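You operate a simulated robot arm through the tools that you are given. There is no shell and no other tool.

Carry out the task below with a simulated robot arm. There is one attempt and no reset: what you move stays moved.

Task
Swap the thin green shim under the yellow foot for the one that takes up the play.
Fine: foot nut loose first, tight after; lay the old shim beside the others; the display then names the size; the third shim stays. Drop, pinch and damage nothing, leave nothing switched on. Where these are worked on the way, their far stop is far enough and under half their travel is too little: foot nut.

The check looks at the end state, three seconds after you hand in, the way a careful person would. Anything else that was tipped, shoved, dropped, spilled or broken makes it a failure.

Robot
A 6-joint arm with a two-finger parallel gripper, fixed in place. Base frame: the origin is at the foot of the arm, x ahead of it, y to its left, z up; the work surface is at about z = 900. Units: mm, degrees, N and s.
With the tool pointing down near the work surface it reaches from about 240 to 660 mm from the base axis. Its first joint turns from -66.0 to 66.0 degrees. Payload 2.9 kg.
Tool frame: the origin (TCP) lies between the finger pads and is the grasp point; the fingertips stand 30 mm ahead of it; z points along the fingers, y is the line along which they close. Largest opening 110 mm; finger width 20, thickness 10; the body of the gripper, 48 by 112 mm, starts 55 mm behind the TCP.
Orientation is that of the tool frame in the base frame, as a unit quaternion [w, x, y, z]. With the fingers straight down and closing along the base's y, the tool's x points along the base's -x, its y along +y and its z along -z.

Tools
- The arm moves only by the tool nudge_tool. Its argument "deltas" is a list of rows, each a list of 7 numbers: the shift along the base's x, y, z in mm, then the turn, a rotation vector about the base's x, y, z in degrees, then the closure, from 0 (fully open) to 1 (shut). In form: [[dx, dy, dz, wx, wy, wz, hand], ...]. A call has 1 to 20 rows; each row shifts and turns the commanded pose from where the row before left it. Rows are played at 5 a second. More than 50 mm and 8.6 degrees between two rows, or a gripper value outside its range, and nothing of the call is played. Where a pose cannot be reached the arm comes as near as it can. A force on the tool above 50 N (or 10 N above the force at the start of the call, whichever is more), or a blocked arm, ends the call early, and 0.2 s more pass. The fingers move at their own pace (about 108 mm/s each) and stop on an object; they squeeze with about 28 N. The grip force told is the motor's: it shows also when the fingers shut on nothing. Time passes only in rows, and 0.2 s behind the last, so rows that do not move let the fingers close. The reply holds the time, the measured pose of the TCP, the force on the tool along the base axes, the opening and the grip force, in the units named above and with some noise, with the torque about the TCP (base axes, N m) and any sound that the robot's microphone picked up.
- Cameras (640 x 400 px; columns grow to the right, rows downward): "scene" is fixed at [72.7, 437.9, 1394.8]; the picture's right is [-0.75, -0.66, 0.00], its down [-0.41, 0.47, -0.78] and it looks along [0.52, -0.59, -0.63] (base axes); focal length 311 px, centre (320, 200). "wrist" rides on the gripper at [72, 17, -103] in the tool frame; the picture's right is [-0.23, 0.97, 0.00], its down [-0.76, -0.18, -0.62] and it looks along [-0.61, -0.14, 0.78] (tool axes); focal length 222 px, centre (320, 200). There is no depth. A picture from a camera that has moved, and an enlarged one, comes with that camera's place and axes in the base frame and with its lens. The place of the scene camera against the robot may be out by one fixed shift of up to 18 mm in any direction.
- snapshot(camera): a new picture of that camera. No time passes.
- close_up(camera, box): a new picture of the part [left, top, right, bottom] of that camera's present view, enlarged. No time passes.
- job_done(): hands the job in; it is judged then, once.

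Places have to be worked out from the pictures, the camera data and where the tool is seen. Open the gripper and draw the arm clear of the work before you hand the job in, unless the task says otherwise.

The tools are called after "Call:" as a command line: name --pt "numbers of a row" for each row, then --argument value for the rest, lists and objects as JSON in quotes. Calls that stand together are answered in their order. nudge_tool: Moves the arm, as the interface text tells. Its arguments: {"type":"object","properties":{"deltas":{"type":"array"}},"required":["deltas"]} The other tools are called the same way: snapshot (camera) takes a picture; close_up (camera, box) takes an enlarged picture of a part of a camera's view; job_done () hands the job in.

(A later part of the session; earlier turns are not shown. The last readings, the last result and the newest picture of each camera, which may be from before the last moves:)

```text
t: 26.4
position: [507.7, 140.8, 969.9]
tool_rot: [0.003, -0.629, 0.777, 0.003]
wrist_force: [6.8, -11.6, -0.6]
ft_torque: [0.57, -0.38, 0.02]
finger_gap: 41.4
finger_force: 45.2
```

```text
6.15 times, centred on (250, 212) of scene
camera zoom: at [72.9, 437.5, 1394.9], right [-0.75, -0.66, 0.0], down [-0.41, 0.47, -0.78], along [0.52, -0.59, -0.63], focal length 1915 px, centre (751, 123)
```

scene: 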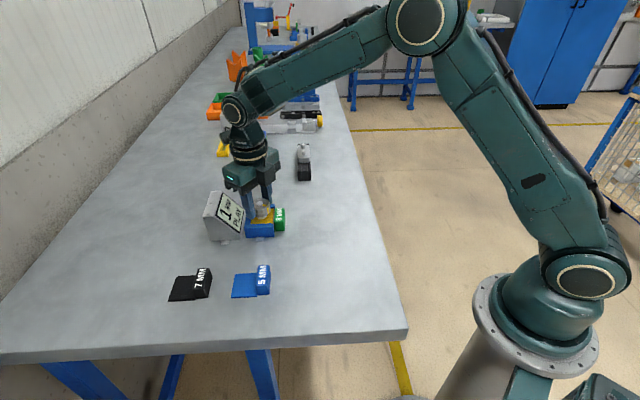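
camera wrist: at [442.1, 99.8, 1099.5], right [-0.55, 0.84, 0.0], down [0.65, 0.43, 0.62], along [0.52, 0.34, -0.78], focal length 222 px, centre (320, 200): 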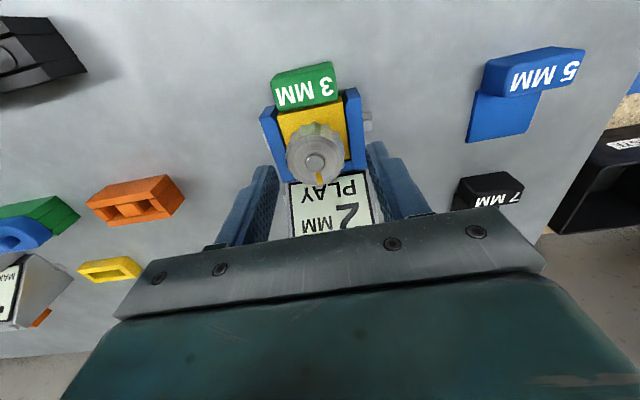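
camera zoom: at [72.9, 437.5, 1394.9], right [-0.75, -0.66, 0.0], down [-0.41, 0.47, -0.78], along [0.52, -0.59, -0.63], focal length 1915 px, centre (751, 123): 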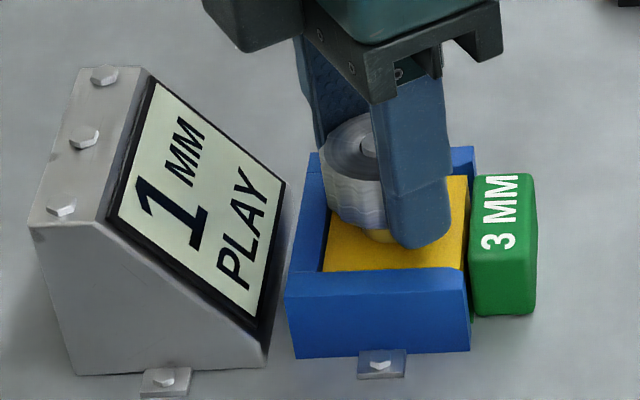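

The nut keeps turning freely with almost no torque. I'll relieve the side force and continue.

Call:
nudge_tool --pt "0.4 -0.8 0 0 0 6 0.8" --pt "0 0 0 0 0 6 0.8" --pt "0 0 0 0 0 6 0.8" --pt "0 0 0 0 0 6 0.8" --pt "0 0 0 0 0 6 0.8" --pt "0 0 0 0 0 0 0.8"

Call:
close_up --camera "wrist" --box '[240, 80, 400, 220]'

Call:
close_up --camera "scene" --box '[200, 180, 300, 245]'

```text
t: 27.9
position: [506.3, 141.3, 969.9]
tool_rot: [-0.001, 0.809, -0.587, -0.004]
wrist_force: [-2.0, -0.2, 0.5]
ft_torque: [0.99, -0.11, -0.01]
finger_gap: 41.3
finger_force: 44.8
```

```text
2.86 times, centred on (320, 150) of wrist
camera zoom: at [513.3, 64.5, 1072.5], right [-1.0, -0.09, 0.0], down [-0.07, 0.78, 0.63], along [-0.06, 0.63, -0.78], focal length 635 px, centre (320, 343)
```

zoom: 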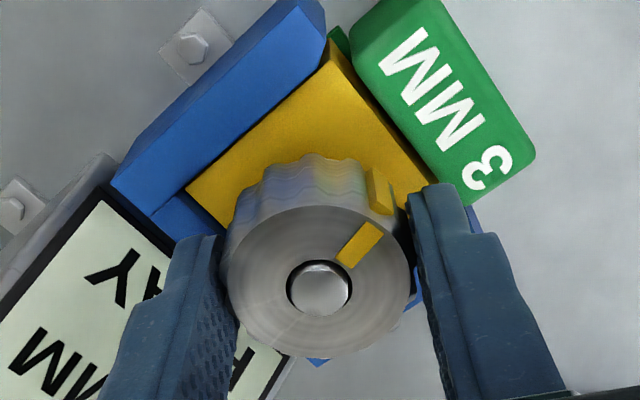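

```text
6.15 times, centred on (250, 212) of scene
camera zoom: at [72.6, 437.8, 1394.8], right [-0.75, -0.66, 0.0], down [-0.41, 0.47, -0.78], along [0.52, -0.59, -0.63], focal length 1915 px, centre (751, 123)
```

zoom: 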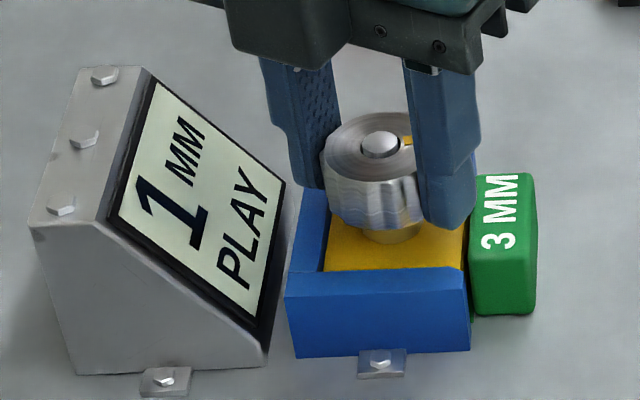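

192° and still free, with only tiny torque. Continuing.

Call:
nudge_tool --pt "0 0 0 0 0 7 0.8" --pt "0 0 0 0 0 7 0.8" --pt "0 0 0 0 0 7 0.8" --pt "0 0 0 0 0 7 0.8" --pt "0 0 0 0 0 7 0.8" --pt "0 0 0 0 0 0 0.8"

Call:
close_up --camera "wrist" --box '[240, 80, 400, 220]'

Call:
close_up --camera "scene" --box '[200, 180, 300, 245]'

```text
t: 29.2
position: [506.4, 139.5, 969.8]
tool_rot: [0.0, 0.948, -0.317, -0.003]
wrist_force: [-5.3, 5.6, -8.1]
ft_torque: [-0.06, -0.38, 0.02]
finger_gap: 41.5
finger_force: 45.0
```

```text
2.86 times, centred on (320, 150) of wrist
camera zoom: at [554.4, 81.7, 1073.3], right [-0.77, -0.64, 0.0], down [-0.5, 0.6, 0.63], along [-0.41, 0.48, -0.78], focal length 635 px, centre (320, 343)
```

zoom: 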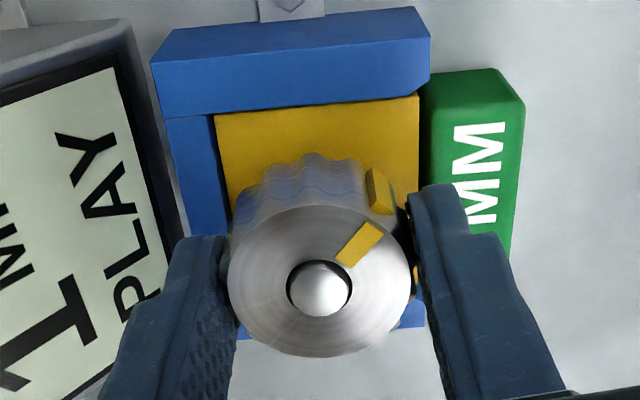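

```text
6.15 times, centred on (250, 212) of scene
camera zoom: at [72.7, 438.1, 1394.7], right [-0.75, -0.66, 0.0], down [-0.41, 0.47, -0.78], along [0.52, -0.59, -0.62], focal length 1915 px, centre (751, 123)
```

zoom: 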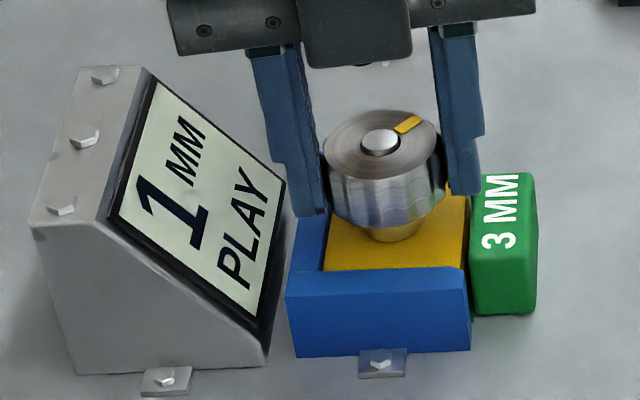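

227° turned. Continuing 35° more.

Call:
nudge_tool --pt "0 0 0 0 0 7 0.8" --pt "0 0 0 0 0 7 0.8" --pt "0 0 0 0 0 7 0.8" --pt "0 0 0 0 0 7 0.8" --pt "0 0 0 0 0 7 0.8" --pt "0 0 0 0 0 0 0.8"

Call:
close_up --camera "wrist" --box '[240, 80, 400, 220]'

Call:
close_up --camera "scene" --box '[200, 180, 300, 245]'

```text
t: 30.6
position: [505.2, 139.3, 968.7]
tool_rot: [0.001, 1.0, -0.016, -0.005]
wrist_force: [-17.9, 0.5, 0.6]
ft_torque: [0.17, -0.59, 0.0]
finger_gap: 41.6
finger_force: 45.0
```

```text
2.86 times, centred on (320, 150) of wrist
camera zoom: at [578.4, 119.3, 1073.3], right [-0.26, -0.97, 0.0], down [-0.75, 0.2, 0.63], along [-0.61, 0.16, -0.78], focal length 635 px, centre (320, 343)
```

zoom: 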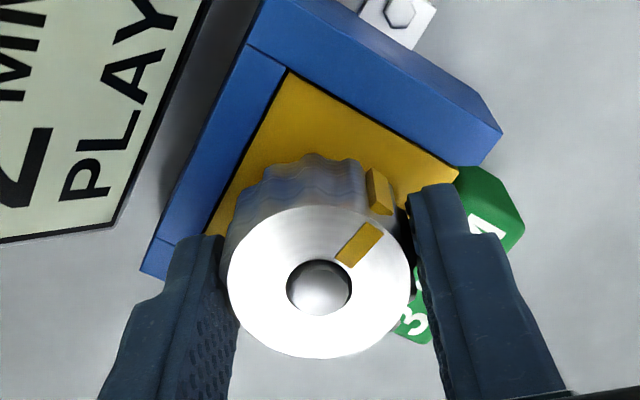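

```text
6.15 times, centred on (250, 212) of scene
camera zoom: at [72.2, 437.9, 1394.8], right [-0.75, -0.66, 0.0], down [-0.41, 0.47, -0.78], along [0.52, -0.59, -0.62], focal length 1915 px, centre (751, 123)
```

zoom: 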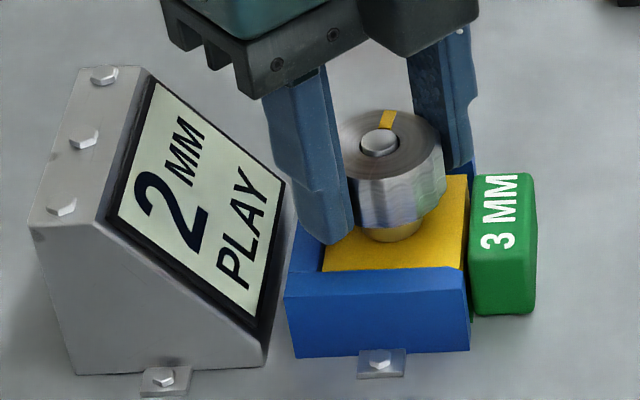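

262° and still no stop. I'll regrasp by opening, raising and rotating back 128°.

Call:
nudge_tool --pt "0 0 0 0 0 0 0.45" --pt "0 0 0 0 0 0 0.45" --pt "0 0 18 0 0 0 0.45" --pt "-0.8 0.5 17 0 0 0 0.45" --pt "0 0 0 0 0 -8 0.45" --pt "0 0 0 0 0 -8 0.45" --pt "0 0 0 0 0 -8 0.45" --pt "0 0 0 0 0 -8 0.45" --pt "0 0 0 0 0 -8 0.45" --pt "0 0 0 0 0 -8 0.45" --pt "0 0 0 0 0 -8 0.45" --pt "0 0 0 0 0 -8 0.45" --pt "0 0 0 0 0 -8 0.45" --pt "0 0 0 0 0 -8 0.45" --pt "0 0 0 0 0 -8 0.45" --pt "0 0 0 0 0 -8 0.45" --pt "0 0 0 0 0 -8 0.45" --pt "0 0 0 0 0 -8 0.45" --pt "0 0 0 0 0 -8 0.45" --pt "0 0 0 0 0 0 0.45"

Call:
close_up --camera "wrist" --box '[240, 80, 400, 220]'

Call:
close_up --camera "scene" --box '[200, 180, 300, 245]'

```text
t: 34.9
position: [507.6, 140.7, 1004.6]
tool_rot: [0.003, -0.485, 0.875, 0.002]
wrist_force: [-0.3, -0.1, 0.8]
ft_torque: [0.0, -0.02, 0.0]
finger_gap: 60.6
finger_force: 0.1
```

```text
2.86 times, centred on (320, 150) of wrist
camera zoom: at [453.1, 86.3, 1108.0], right [-0.7, 0.71, 0.0], down [0.55, 0.55, 0.63], along [0.44, 0.44, -0.78], focal length 635 px, centre (320, 343)
```

zoom: 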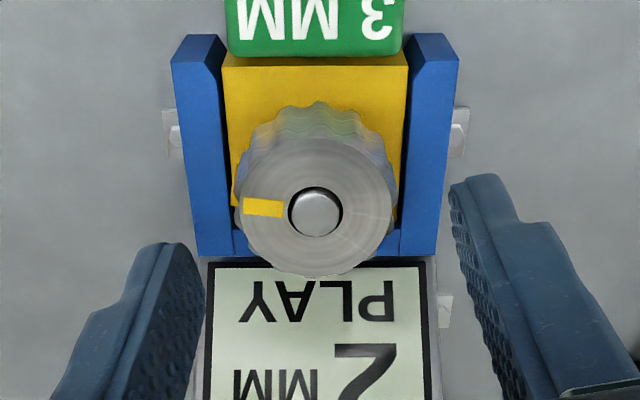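

```text
6.15 times, centred on (250, 212) of scene
camera zoom: at [72.7, 437.9, 1394.8], right [-0.75, -0.66, 0.0], down [-0.41, 0.47, -0.78], along [0.52, -0.59, -0.63], focal length 1915 px, centre (751, 123)
```

zoom: 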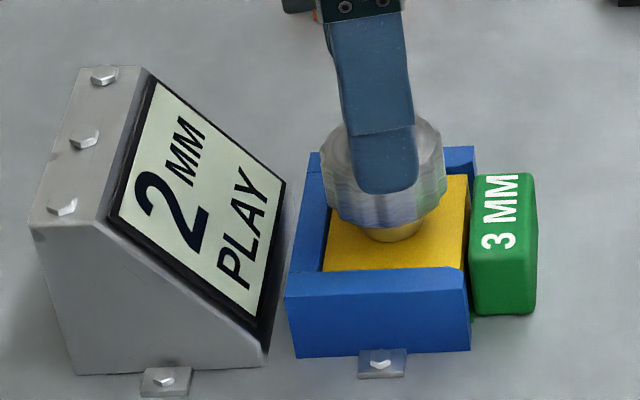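

The tick is about 270° from its start. I'll descend, grip and continue counter-clockwise.

Call:
nudge_tool --pt "0 0 -18 0 0 0 0.45" --pt "0 0 -17 0 0 0 0.45" --pt "0 0 0 0 0 0 0.5" --pt "0 0 0 0 0 0 0.6" --pt "0 0 0 0 0 0 0.8" --pt "0 0 0 0 0 0 0.8" --pt "0 0 0 0 0 6 0.8" --pt "0 0 0 0 0 6 0.8" --pt "0 0 0 0 0 6 0.8" --pt "0 0 0 0 0 6 0.8" --pt "0 0 0 0 0 6 0.8" --pt "0 0 0 0 0 0 0.8"

Call:
close_up --camera "wrist" --box '[240, 80, 400, 220]'

Call:
close_up --camera "scene" --box '[200, 180, 300, 245]'

```text
t: 37.5
position: [507.2, 139.7, 969.5]
tool_rot: [0.002, -0.695, 0.719, 0.003]
wrist_force: [-2.4, 1.4, 0.2]
ft_torque: [-0.12, 0.07, -0.35]
finger_gap: 41.2
finger_force: 45.1
```

```text
2.86 times, centred on (320, 150) of wrist
camera zoom: at [487.4, 66.3, 1072.7], right [-0.97, 0.26, 0.0], down [0.2, 0.75, 0.63], along [0.16, 0.61, -0.78], focal length 635 px, centre (320, 343)
```

zoom: 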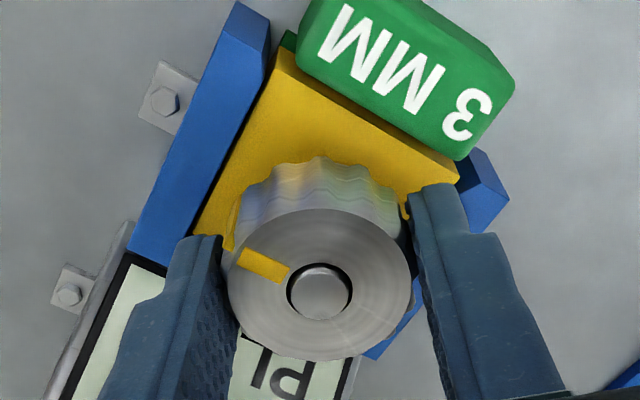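

```text
6.15 times, centred on (250, 212) of scene
camera zoom: at [72.7, 437.9, 1394.7], right [-0.75, -0.66, 0.0], down [-0.41, 0.47, -0.78], along [0.52, -0.59, -0.62], focal length 1915 px, centre (751, 123)
```

zoom: 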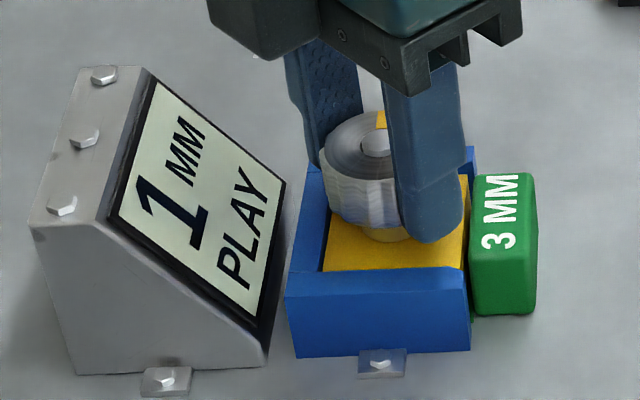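

The z torque is now −0.35 N·m and the fingers slipped on the nut, so the far (loose) stop is reached at about 270° of travel. I'll release, raise, and yaw back to the slot direction above the green handle.

Call:
nudge_tool --pt "0 0 0 0 0 -1 0.45" --pt "0 0 0 0 0 0 0.45" --pt "0 0 30 0 0 0 0.45" --pt "0 0 40 0 0 0 0.45" --pt "-7 -7 10 0 0 -8 0.45" --pt "-7 -7 0 0 0 -8 0.45" --pt "-7 -7 0 0 0 -8 0.45" --pt "-7 -7 0 0 0 -8 0.4" --pt "0 0 0 0 0 -8 0.4" --pt "0 0 0 0 0 -1.5 0.4" --pt "0 0 0 0 0 0 0.4"

Call:
close_up --camera "wrist" --box '[240, 60, 400, 220]'

Call:
snapshot --camera "wrist"

Call:
close_up --camera "scene" --box '[200, 180, 300, 245]'

```text
t: 39.9
position: [477.9, 113.3, 1050.2]
tool_rot: [0.003, -0.386, 0.923, 0.002]
wrist_force: [-0.2, 1.1, 0.9]
ft_torque: [0.0, -0.02, 0.02]
finger_gap: 66.1
finger_force: 0.1
```

```text
2.50 times, centred on (320, 140) of wrist
camera zoom: at [414.1, 71.2, 1153.0], right [-0.53, 0.85, 0.0], down [0.66, 0.41, 0.63], along [0.53, 0.34, -0.78], focal length 555 px, centre (320, 350)
```

zoom: 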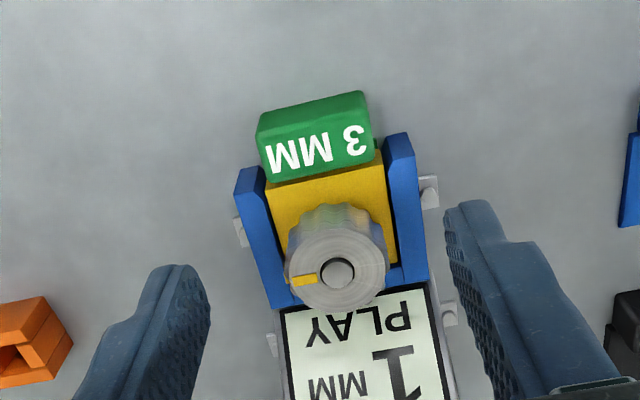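

```text
taken
camera wrist: at [414.1, 71.2, 1153.0], right [-0.53, 0.85, 0.0], down [0.66, 0.41, 0.63], along [0.53, 0.34, -0.78], focal length 222 px, centre (320, 200)
```

wrist: 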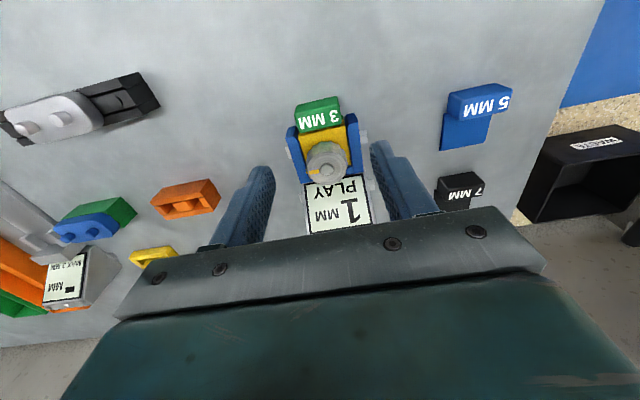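

```text
6.15 times, centred on (250, 212) of scene
camera zoom: at [72.7, 437.9, 1394.8], right [-0.75, -0.66, 0.0], down [-0.41, 0.47, -0.78], along [0.52, -0.59, -0.63], focal length 1915 px, centre (751, 123)
```

zoom: 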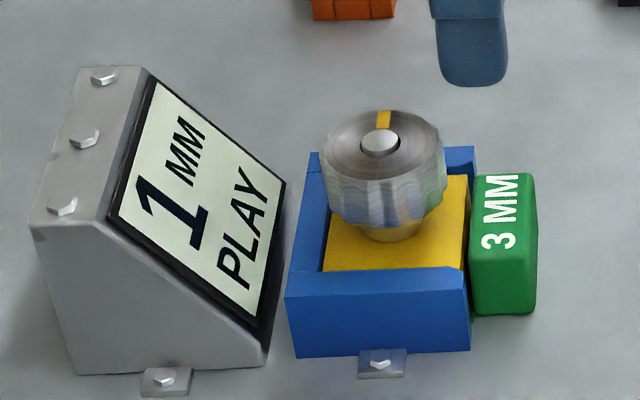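

The foot nut is at its loose stop. The green handle centre is about (481,113) with its top near z 928, and the tool (478.8,111.5) is lined up with a small bias away from the fixture. I'll descend partway and check.

Call:
nudge_tool --pt "0 0 -30 0 0 0 0.4" --pt "0 0 -30 0 0 0 0.4" --pt "0 0 -20 0 0 0 0.4" --pt "0 0 0 0 0 0 0.4"

Call:
close_up --camera "wrist" --box '[240, 80, 400, 220]'

Call:
close_up --camera "scene" --box '[200, 180, 300, 245]'

```text
t: 40.9
position: [476.9, 110.8, 972.5]
tool_rot: [0.003, -0.387, 0.922, 0.002]
wrist_force: [1.4, 0.3, 0.0]
ft_torque: [0.02, 0.0, -0.03]
finger_gap: 65.8
finger_force: 0.0
```

```text
2.86 times, centred on (320, 150) of wrist
camera zoom: at [414.1, 69.9, 1076.1], right [-0.54, 0.84, 0.0], down [0.66, 0.41, 0.63], along [0.53, 0.34, -0.78], focal length 635 px, centre (320, 343)
```

zoom: 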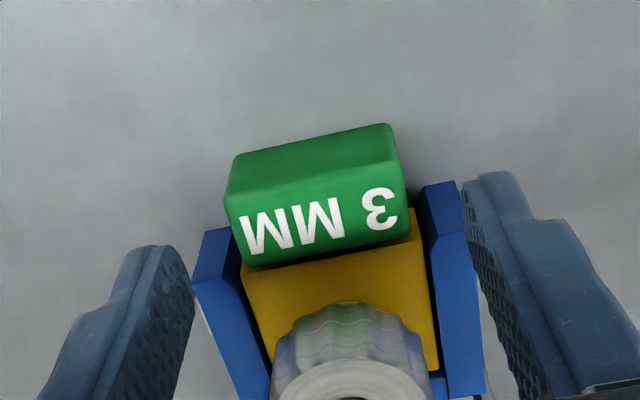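

```text
6.15 times, centred on (250, 212) of scene
camera zoom: at [72.7, 437.9, 1394.8], right [-0.75, -0.66, 0.0], down [-0.41, 0.47, -0.78], along [0.52, -0.59, -0.63], focal length 1915 px, centre (751, 123)
```

zoom: 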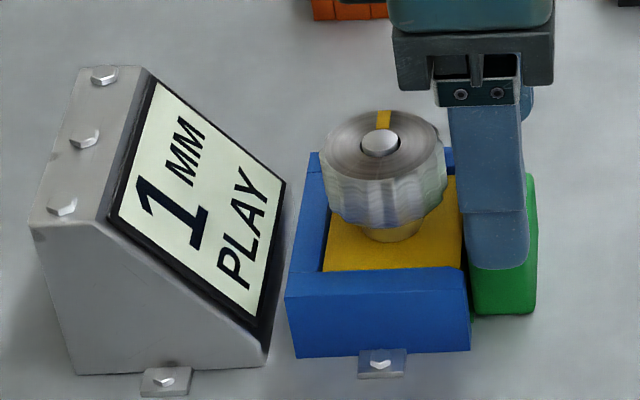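

The alignment matches the plan: the handle centre is about 2.5 mm inboard of the tool axis, so the fingers clear the fixture's front. I'll narrow the opening slightly and descend until the tips are at about z 904.

Call:
nudge_tool --pt "0 0 -12 0 0 0 0.48" --pt "0 0 -12 0 0 0 0.48" --pt "0 0 -11 0 0 0 0.48" --pt "0 0 0 0 0 0 0.48"

Call:
close_up --camera "wrist" --box '[240, 80, 400, 220]'

Call:
close_up --camera "scene" --box '[200, 180, 300, 245]'

```text
t: 41.9
position: [477.5, 112.2, 936.0]
tool_rot: [0.002, -0.387, 0.922, 0.001]
wrist_force: [0.1, -0.5, 0.0]
ft_torque: [-0.02, 0.02, 0.02]
finger_gap: 57.0
finger_force: 0.1
```

```text
2.86 times, centred on (320, 150) of wrist
camera zoom: at [413.2, 71.2, 1039.8], right [-0.54, 0.84, 0.0], down [0.66, 0.41, 0.63], along [0.53, 0.34, -0.78], focal length 635 px, centre (320, 343)
```

zoom: 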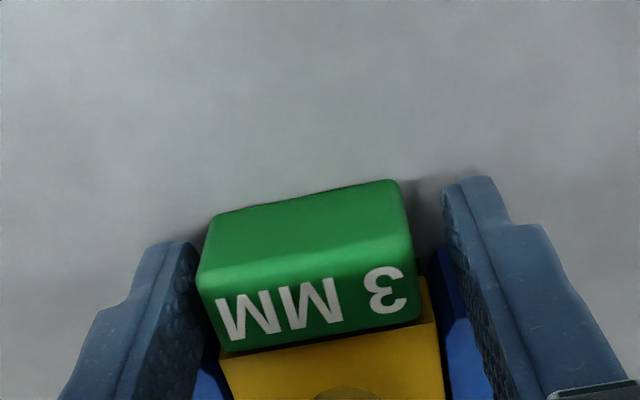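

```text
6.15 times, centred on (250, 212) of scene
camera zoom: at [72.7, 437.9, 1394.8], right [-0.75, -0.66, 0.0], down [-0.41, 0.47, -0.78], along [0.52, -0.59, -0.63], focal length 1915 px, centre (751, 123)
```

zoom: 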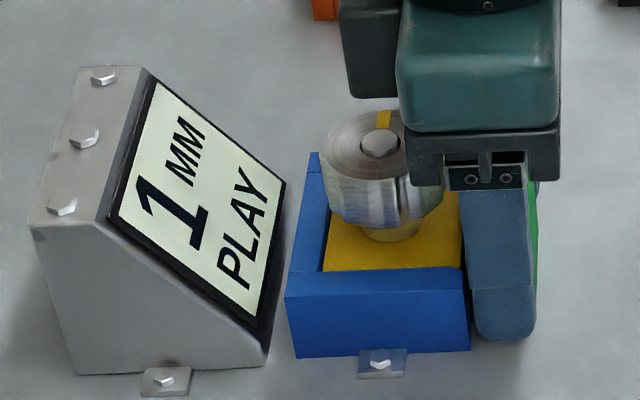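

The fingers straddle the handle evenly and parallel to it. I'll close on it gently.

Call:
nudge_tool --pt "0 0 0 0 0 0 0.55" --pt "0 0 0 0 0 0 0.62" --pt "0 0 0 0 0 0 0.75" --pt "0 0 0 0 0 0 0.75"

Call:
close_up --camera "wrist" --box '[240, 80, 400, 220]'

```text
t: 42.9
position: [477.2, 111.9, 937.1]
tool_rot: [0.004, -0.386, 0.922, 0.001]
wrist_force: [5.7, -5.0, -1.6]
ft_torque: [-0.22, -0.16, -0.23]
finger_gap: 45.1
finger_force: 28.0
```

```text
2.86 times, centred on (320, 150) of wrist
camera zoom: at [413.6, 70.8, 1040.0], right [-0.53, 0.85, 0.0], down [0.66, 0.41, 0.63], along [0.53, 0.34, -0.78], focal length 635 px, centre (320, 343)
```

zoom: 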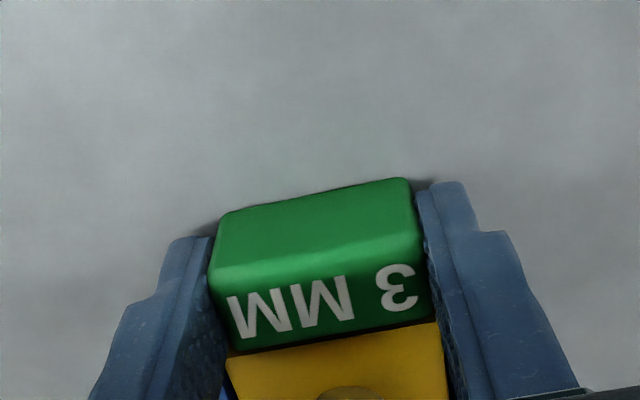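

The handle is gripped at 45 mm. I'll relax the small side load and pull straight out along (−0.70,−0.71) gently, checking the forces.

Call:
nudge_tool --pt "0.4 -0.4 0 0 0 0 0.75" --pt "-1.4 -1.4 0 0 0 0 0.75" --pt "-2.1 -2.1 0 0 0 0 0.75" --pt "-2.8 -2.8 0 0 0 0 0.75" --pt "-2.8 -2.8 0 0 0 0 0.75"

Call:
close_up --camera "wrist" --box '[240, 80, 400, 220]'

Call:
close_up --camera "scene" --box '[200, 180, 300, 245]'

```text
t: 44.0
position: [469.5, 102.9, 935.7]
tool_rot: [0.004, -0.386, 0.922, 0.004]
wrist_force: [5.4, 0.9, 9.1]
ft_torque: [0.06, -0.19, -0.25]
finger_gap: 45.1
finger_force: 28.1
```

```text
2.86 times, centred on (320, 150) of wrist
camera zoom: at [405.0, 61.8, 1039.3], right [-0.54, 0.84, 0.0], down [0.66, 0.41, 0.63], along [0.53, 0.34, -0.78], focal length 635 px, centre (320, 343)
```

zoom: 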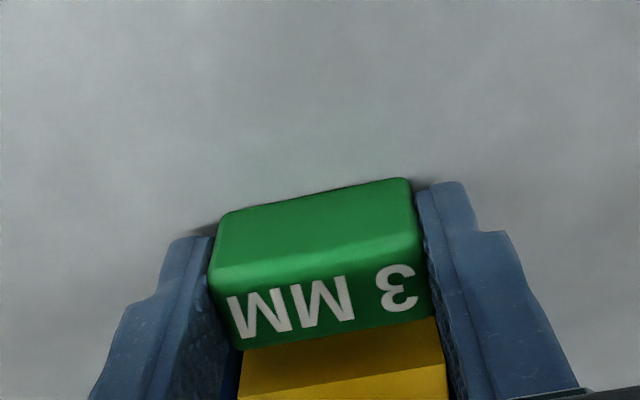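

```text
6.15 times, centred on (250, 212) of scene
camera zoom: at [72.7, 437.9, 1394.8], right [-0.75, -0.66, 0.0], down [-0.41, 0.47, -0.78], along [0.52, -0.59, -0.63], focal length 1915 px, centre (751, 123)
```

zoom: 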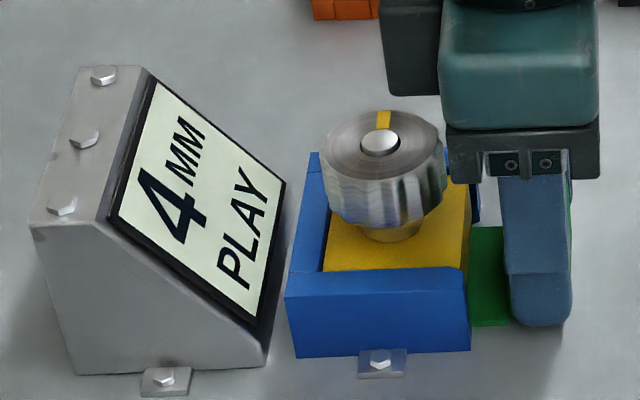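

The shim slides out smoothly and the display now reads 4 mm and changing. I'll lift slightly to ease the 9 N table contact and keep pulling straight out.

Call:
nudge_tool --pt "-3 -3 0.5 0 0 0 0.75" --pt "-4 -4 0 0 0 0 0.75" --pt "-5 -5 0 0 0 0 0.75" --pt "-5 -5 0 0 0 0 0.75" --pt "-5 -5 0 0 0 0 0.75" --pt "-5 -5 0 0 0 0 0.75" --pt "0 0 0 0 0 0 0.75"

Call:
close_up --camera "wrist" --box '[240, 80, 400, 220]'

Call:
close_up --camera "scene" --box '[200, 170, 330, 260]'

```text
t: 45.6
position: [441.8, 78.3, 936.0]
tool_rot: [0.004, -0.387, 0.922, 0.003]
wrist_force: [3.2, 2.0, 11.5]
ft_torque: [0.14, -0.13, -0.01]
finger_gap: 45.0
finger_force: 28.1
```

```text
2.86 times, centred on (320, 150) of wrist
camera zoom: at [378.7, 36.2, 1039.2], right [-0.54, 0.84, 0.0], down [0.66, 0.41, 0.63], along [0.53, 0.34, -0.78], focal length 635 px, centre (320, 343)
```

zoom: 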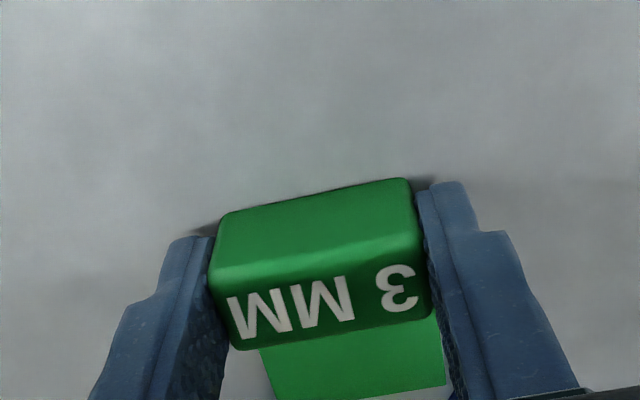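

```text
4.44 times, centred on (265, 215) of scene
camera zoom: at [72.6, 437.9, 1394.7], right [-0.75, -0.66, 0.0], down [-0.41, 0.47, -0.78], along [0.52, -0.59, -0.62], focal length 1383 px, centre (564, 133)
```

zoom: 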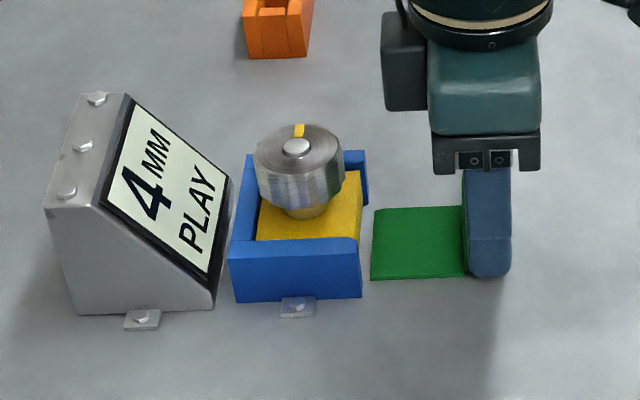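

The shim is clear of the fixture and the display shows 4 mm while the foot hangs loose. The loose shims lie in a row along the slot direction: the 5 mm handle near (384,237) and the 7 mm near (454,302). I'll lay the 3 mm one at the row's next place, near (320,171). Lifting first.

Call:
nudge_tool --pt "-2 -2 3 0 0 0 0.75" --pt "0 0 12 0 0 0 0.75" --pt "0 0 20 0 0 0 0.75" --pt "0 0 25 0 0 0 0.75" --pt "0 0 0 0 0 0 0.75"

Call:
snapshot --camera "scene"

Call:
snapshot --camera "wrist"

Call:
close_up --camera "scene" --box '[200, 150, 330, 260]'

```text
t: 46.9
position: [441.9, 73.3, 992.8]
tool_rot: [0.003, -0.387, 0.922, 0.002]
wrist_force: [-0.4, -0.7, -0.3]
ft_torque: [-0.01, 0.0, -0.01]
finger_gap: 45.0
finger_force: 28.1
```

```text
taken
```

scene: 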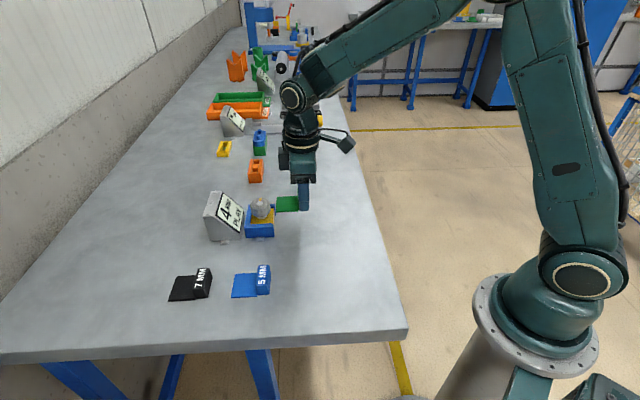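

```text
taken
camera wrist: at [377.6, 32.3, 1096.8], right [-0.54, 0.84, 0.0], down [0.66, 0.41, 0.63], along [0.53, 0.34, -0.78], focal length 222 px, centre (320, 200)
```

wrist: 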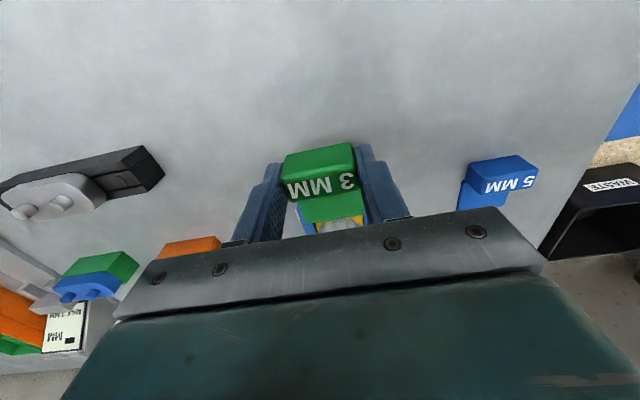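

```text
3.64 times, centred on (265, 205) of scene
camera zoom: at [72.7, 437.9, 1394.8], right [-0.75, -0.66, 0.0], down [-0.41, 0.47, -0.78], along [0.52, -0.59, -0.63], focal length 1131 px, centre (520, 182)
```

zoom: 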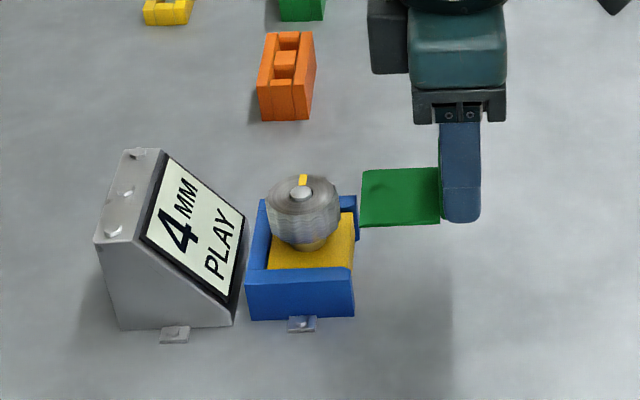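

The shim is held level. I'll carry it at this height to above about (312,164), in line with the other two, and check from above before lowering.

Call:
nudge_tool --pt "-18 12 5 0 0 0 0.75" --pt "-20 14 0 0 0 0 0.75" --pt "-23 16 0 0 0 0 0.75" --pt "-23 16 0 0 0 0 0.75" --pt "-23 16 0 0 0 0 0.75" --pt "-23.9 15.2 0 0 0 0 0.75" --pt "0 0 0 0 0 0 0.75"

Call:
snapshot --camera "scene"

Call:
snapshot --camera "wrist"

Call:
close_up --camera "scene" --box '[150, 170, 350, 310]'

```text
t: 48.5
position: [306.8, 163.2, 998.9]
tool_rot: [0.003, -0.387, 0.922, 0.002]
wrist_force: [-0.1, -0.7, -0.1]
ft_torque: [0.01, 0.04, 0.0]
finger_gap: 44.9
finger_force: 27.9
```

```text
taken
```

scene: 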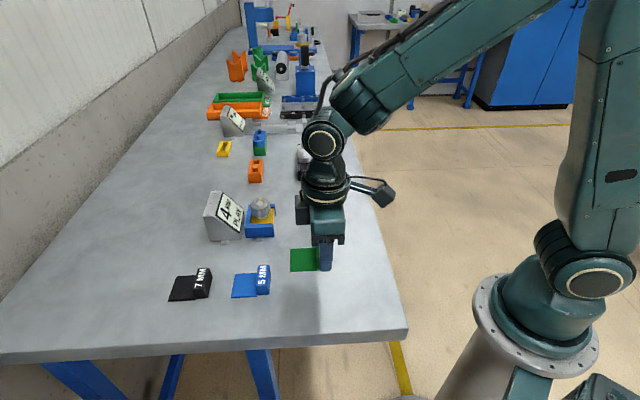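

```text
taken
camera wrist: at [243.6, 121.9, 1101.6], right [-0.54, 0.84, 0.0], down [0.66, 0.41, 0.63], along [0.53, 0.34, -0.78], focal length 222 px, centre (320, 200)
```

wrist: 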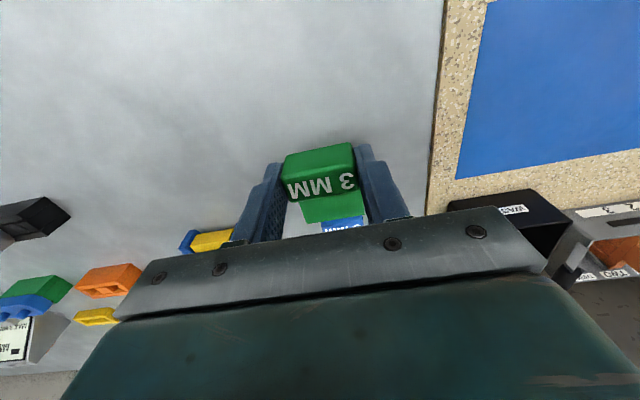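

```text
2.86 times, centred on (250, 240) of scene
camera zoom: at [72.7, 437.9, 1394.8], right [-0.75, -0.66, 0.0], down [-0.41, 0.47, -0.78], along [0.52, -0.59, -0.63], focal length 889 px, centre (520, 86)
```

zoom: 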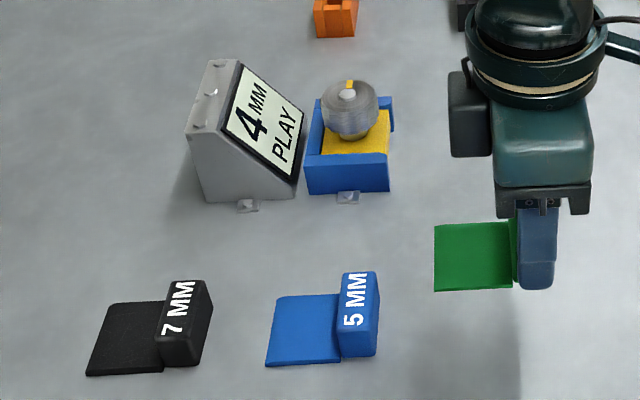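

The held shim lines up with the row beside the 5 mm one, leaving a gap of about 35 mm. I'll lower it until just above contact.

Call:
nudge_tool --pt "0 0 -20 0 0 0 0.75" --pt "0 0 -20 0 0 0 0.75" --pt "0 0 -15 0 0 0 0.75" --pt "0 0 -6 0 0 0 0.75" --pt "0 0 -2.5 0 0 0 0.75" --pt "0 0 0 0 0 0 0.75"

Call:
close_up --camera "scene" --box '[150, 170, 350, 310]'

Call:
snapshot --camera "wrist"

```text
t: 49.9
position: [309.2, 163.2, 935.8]
tool_rot: [0.003, -0.387, 0.922, 0.003]
wrist_force: [-0.4, -0.9, 3.7]
ft_torque: [-0.07, 0.04, -0.01]
finger_gap: 45.0
finger_force: 27.2
```

```text
2.86 times, centred on (250, 240) of scene
camera zoom: at [72.6, 437.9, 1394.8], right [-0.75, -0.66, 0.0], down [-0.41, 0.47, -0.78], along [0.52, -0.59, -0.63], focal length 889 px, centre (520, 86)
```

zoom: 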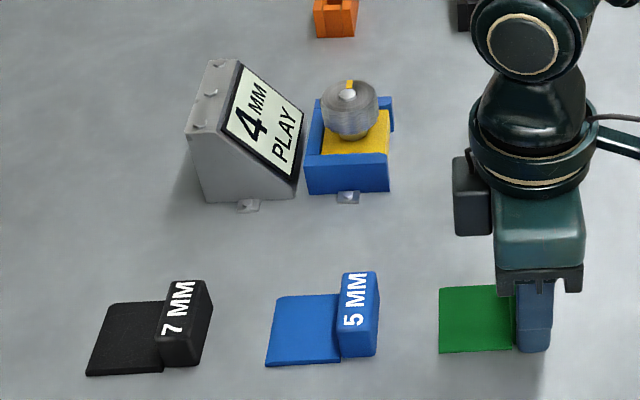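

```text
taken
camera wrist: at [244.9, 121.5, 1039.4], right [-0.54, 0.84, 0.0], down [0.66, 0.41, 0.63], along [0.53, 0.34, -0.78], focal length 222 px, centre (320, 200)
```

wrist: 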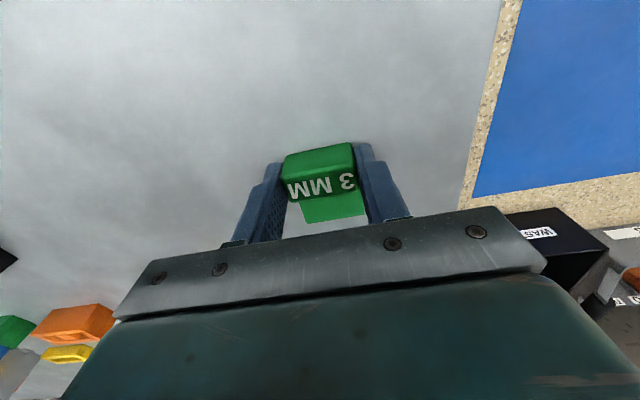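

The 3 mm shim touches the table at the same spacing as the others. I'll set it down fully (0.5 mm lower), release slowly and rise.

Call:
nudge_tool --pt "0 0 -0.6 0 0 0 0.75" --pt "0 0 0 0 0 0 0.55" --pt "0 0 0 0 0 0 0.48" --pt "0 0 0 0 0 0 0.45" --pt "0 0 15 0 0 0 0.45" --pt "0 0 30 0 0 0 0.45" --pt "0 0 40 0 0 0 0.45" --pt "0 0 0 0 0 0 0.45"

Call:
close_up --camera "scene" --box '[150, 170, 350, 310]'

Call:
snapshot --camera "wrist"

```text
t: 51.6
position: [311.0, 165.6, 1019.7]
tool_rot: [0.003, -0.388, 0.922, 0.002]
wrist_force: [0.7, 0.6, -0.1]
ft_torque: [-0.03, 0.03, -0.01]
finger_gap: 60.2
finger_force: 0.0
```

```text
2.86 times, centred on (250, 240) of scene
camera zoom: at [72.7, 437.9, 1394.8], right [-0.75, -0.66, 0.0], down [-0.41, 0.47, -0.78], along [0.52, -0.59, -0.63], focal length 889 px, centre (520, 86)
```

zoom: 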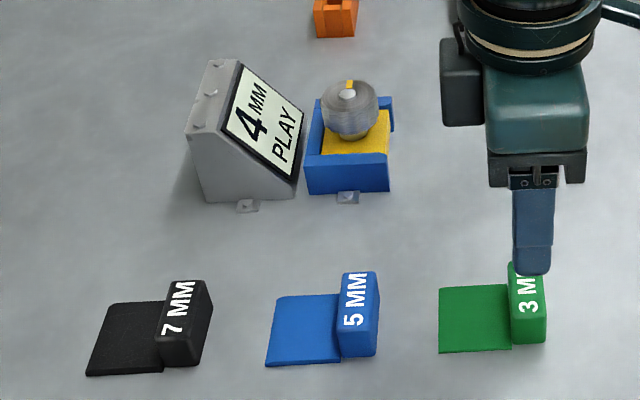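

```text
taken
camera wrist: at [246.1, 123.8, 1123.0], right [-0.54, 0.84, 0.0], down [0.66, 0.41, 0.63], along [0.53, 0.34, -0.78], focal length 222 px, centre (320, 200)
```

wrist: 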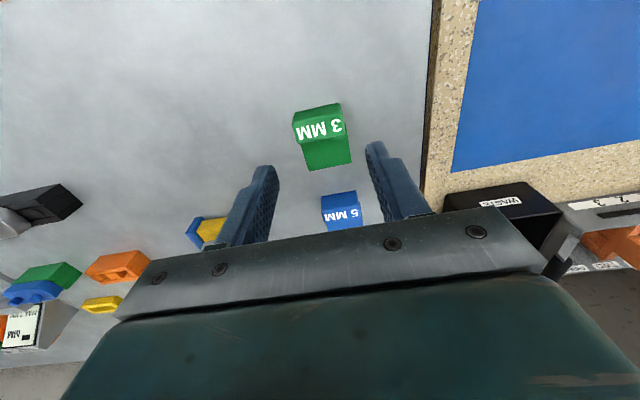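

The 3 mm shim lies flat beside the others. With the foot loose the display reads about 4 mm; while tight, 3 mm plus 2 mm play gave 5. Both are closest to the 5 mm shim. I'll move above its handle, near (376,234), for a precise look.

Call:
nudge_tool --pt "0 0 20 0 0 0 0.4" --pt "15 17 10 0 0 0 0.4" --pt "16 17 0 0 0 0 0.4" --pt "16 17 0 0 0 0 0.4" --pt "16 17 0 0 0 0 0.4" --pt "0 0 0 0 0 0 0.4"

Call:
close_up --camera "wrist" --box '[220, 60, 420, 220]'

Call:
close_up --camera "scene" --box '[150, 170, 350, 310]'

```text
t: 53.0
position: [372.1, 232.3, 1050.8]
tool_rot: [0.003, -0.386, 0.922, 0.002]
wrist_force: [-0.4, 0.3, -0.9]
ft_torque: [0.0, 0.01, 0.0]
finger_gap: 66.0
finger_force: 0.0
```

```text
2.50 times, centred on (320, 140) of wrist
camera zoom: at [307.7, 191.1, 1154.0], right [-0.54, 0.84, 0.0], down [0.66, 0.41, 0.63], along [0.53, 0.34, -0.78], focal length 555 px, centre (320, 350)
```

zoom: 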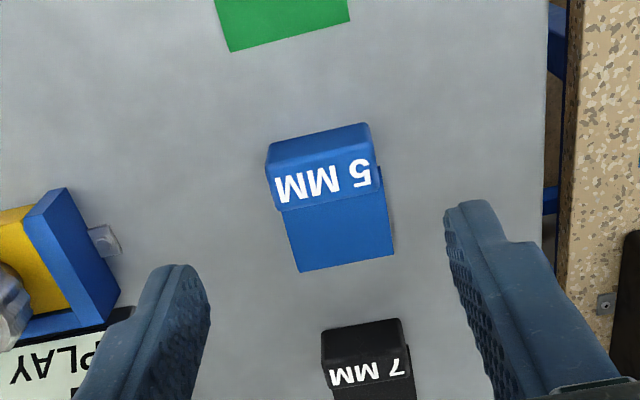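

```text
2.86 times, centred on (250, 240) of scene
camera zoom: at [72.7, 437.9, 1394.8], right [-0.75, -0.66, 0.0], down [-0.41, 0.47, -0.78], along [0.52, -0.59, -0.63], focal length 889 px, centre (520, 86)
```

zoom: 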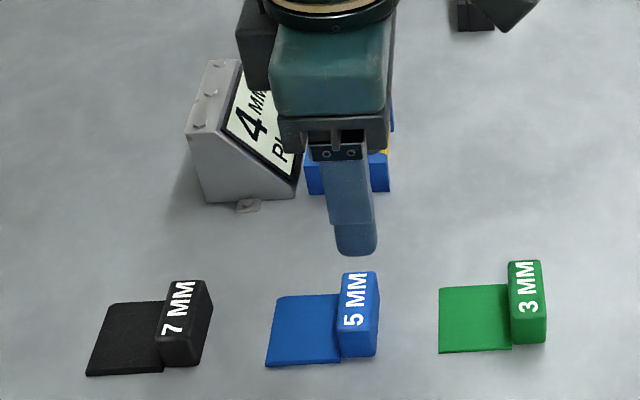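

The 5 mm handle centre is at about (385.5,241.6) and its orientation matches the tool yaw. I'll move to about (383.7,239.8) and descend partway to check.

Call:
nudge_tool --pt "5.5 5 -10 0 0 0 0.4" --pt "5 4.6 -30 0 0 0 0.4" --pt "0 0 -40 0 0 0 0.44" --pt "0 0 0 0 0 0 0.44"

Call:
close_up --camera "wrist" --box '[240, 80, 400, 220]'

Call:
close_up --camera "scene" --box '[150, 170, 350, 310]'

```text
t: 54.0
position: [382.6, 239.0, 970.3]
tool_rot: [0.003, -0.386, 0.922, 0.003]
wrist_force: [-0.4, -0.6, -0.6]
ft_torque: [0.01, 0.01, 0.0]
finger_gap: 61.8
finger_force: 0.0
```

```text
2.86 times, centred on (320, 150) of wrist
camera zoom: at [318.4, 198.8, 1073.3], right [-0.54, 0.84, 0.0], down [0.66, 0.41, 0.63], along [0.53, 0.34, -0.78], focal length 635 px, centre (320, 343)
```

zoom: 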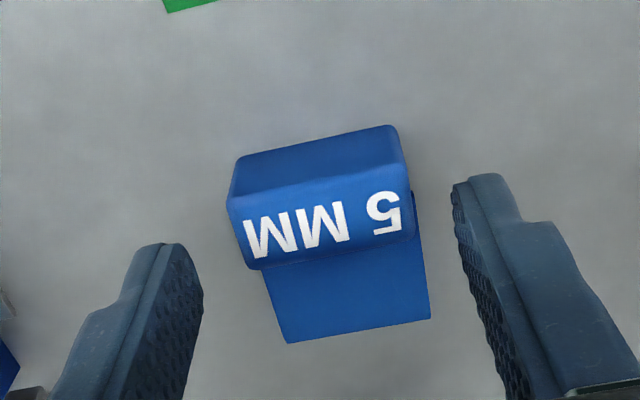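

```text
2.86 times, centred on (250, 240) of scene
camera zoom: at [72.7, 437.9, 1394.8], right [-0.75, -0.66, 0.0], down [-0.41, 0.47, -0.78], along [0.52, -0.59, -0.63], focal length 889 px, centre (520, 86)
```

zoom: 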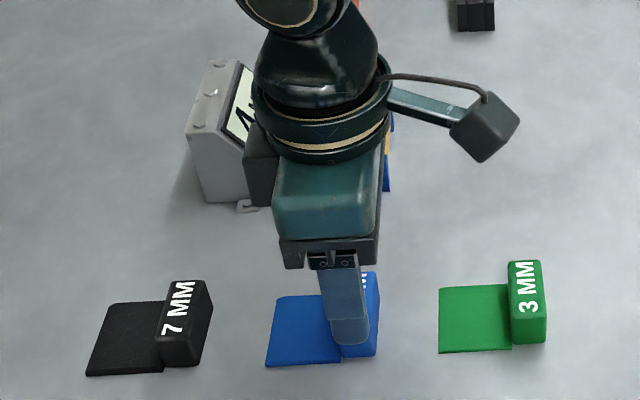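

This view matches the earlier grip geometry on the 3 mm shim almost exactly. I'll descend to z 934.7 and close on the handle.

Call:
nudge_tool --pt "0 0 -14 0 0 0 0.46" --pt "0 0 -14 0 0 0 0.46" --pt "0 0 -8.4 0 0 0 0.46" --pt "0 0 0 0 0 0 0.5" --pt "0 0 0 0 0 0 0.56" --pt "0 0 0 0 0 0 0.62" --pt "0 0 0 0 0 0 0.75" --pt "0 0 0 0 0 0 0.75"

Call:
close_up --camera "wrist" --box '[240, 80, 400, 220]'

Call:
close_up --camera "scene" --box '[150, 170, 350, 310]'

```text
t: 55.9
position: [383.9, 240.3, 934.3]
tool_rot: [0.004, -0.387, 0.922, 0.002]
wrist_force: [-0.1, -0.5, -0.2]
ft_torque: [0.04, 0.02, 0.02]
finger_gap: 45.4
finger_force: 27.9
```

```text
2.86 times, centred on (320, 150) of wrist
camera zoom: at [319.8, 198.3, 1037.4], right [-0.54, 0.84, 0.0], down [0.66, 0.41, 0.63], along [0.53, 0.34, -0.78], focal length 635 px, centre (320, 343)
```

zoom: 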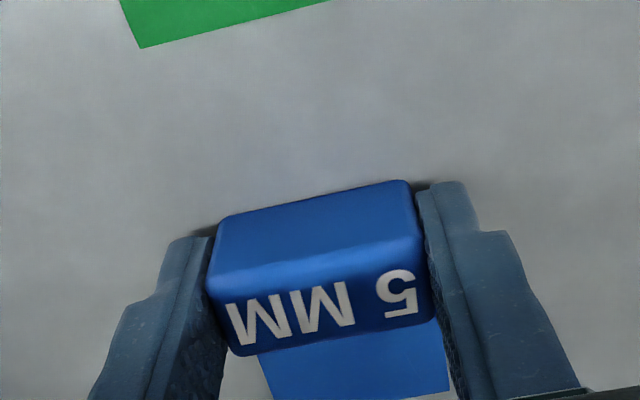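

```text
2.86 times, centred on (250, 240) of scene
camera zoom: at [72.7, 437.9, 1394.8], right [-0.75, -0.66, 0.0], down [-0.41, 0.47, -0.78], along [0.52, -0.59, -0.63], focal length 889 px, centre (520, 86)
```

zoom: 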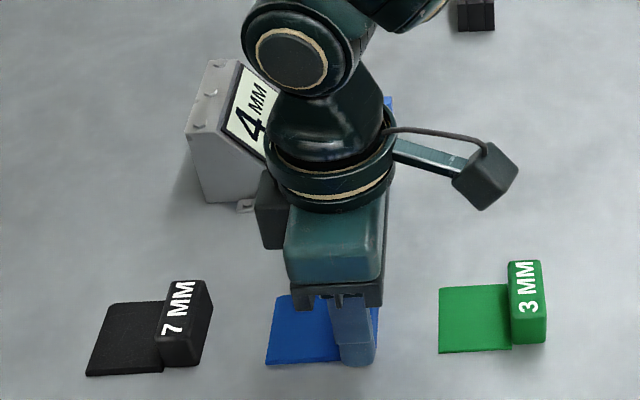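

The 5 mm shim is gripped (45.4 mm opening, 28 N). I'll lift it 100 mm and carry it high to a spot in front of the slot, in line with the insertion axis.

Call:
nudge_tool --pt "0 0 10 0 0 0 0.75" --pt "0 0 30 0 0 0 0.75" --pt "0 0 30 0 0 0 0.75" --pt "0 0 30 0 0 0 0.75" --pt "7 -20 0 0 0 0 0.75" --pt "7 -25 0 0 0 0 0.75" --pt "7 -26 0 0 0 0 0.75" --pt "7 -26 0 0 0 0 0.75" --pt "7 -26 0 0 0 0 0.75" --pt "7 -26 0 0 0 0 0.75" --pt "7.3 -25.8 0 0 0 0 0.75" --pt "0 0 0 0 0 0 0.75"

Call:
close_up --camera "wrist" --box '[240, 80, 400, 220]'

Call:
close_up --camera "scene" --box '[150, 140, 350, 280]'

```text
t: 58.5
position: [433.6, 63.8, 1036.5]
tool_rot: [0.003, -0.386, 0.923, 0.002]
wrist_force: [-0.5, 0.1, -0.5]
ft_torque: [0.01, 0.04, -0.01]
finger_gap: 45.4
finger_force: 27.9
```

```text
2.86 times, centred on (320, 150) of wrist
camera zoom: at [369.1, 22.8, 1138.6], right [-0.54, 0.84, 0.0], down [0.66, 0.41, 0.63], along [0.53, 0.34, -0.78], focal length 635 px, centre (320, 343)
```

zoom: 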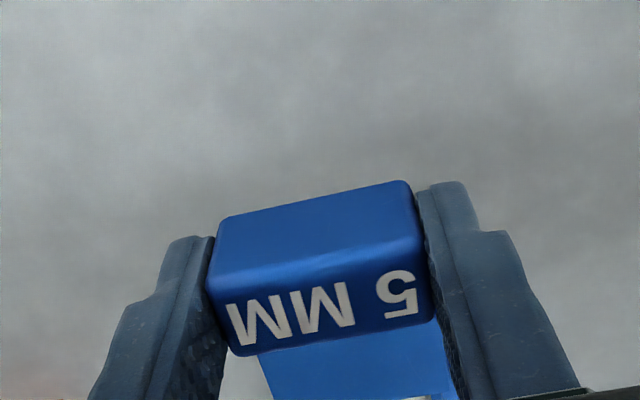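

```text
2.86 times, centred on (250, 210) of scene
camera zoom: at [72.7, 437.9, 1394.8], right [-0.75, -0.66, 0.0], down [-0.41, 0.47, -0.78], along [0.52, -0.59, -0.63], focal length 889 px, centre (520, 171)
```

zoom: 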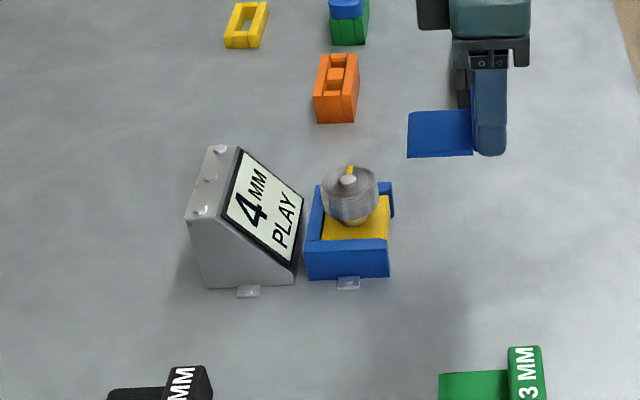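

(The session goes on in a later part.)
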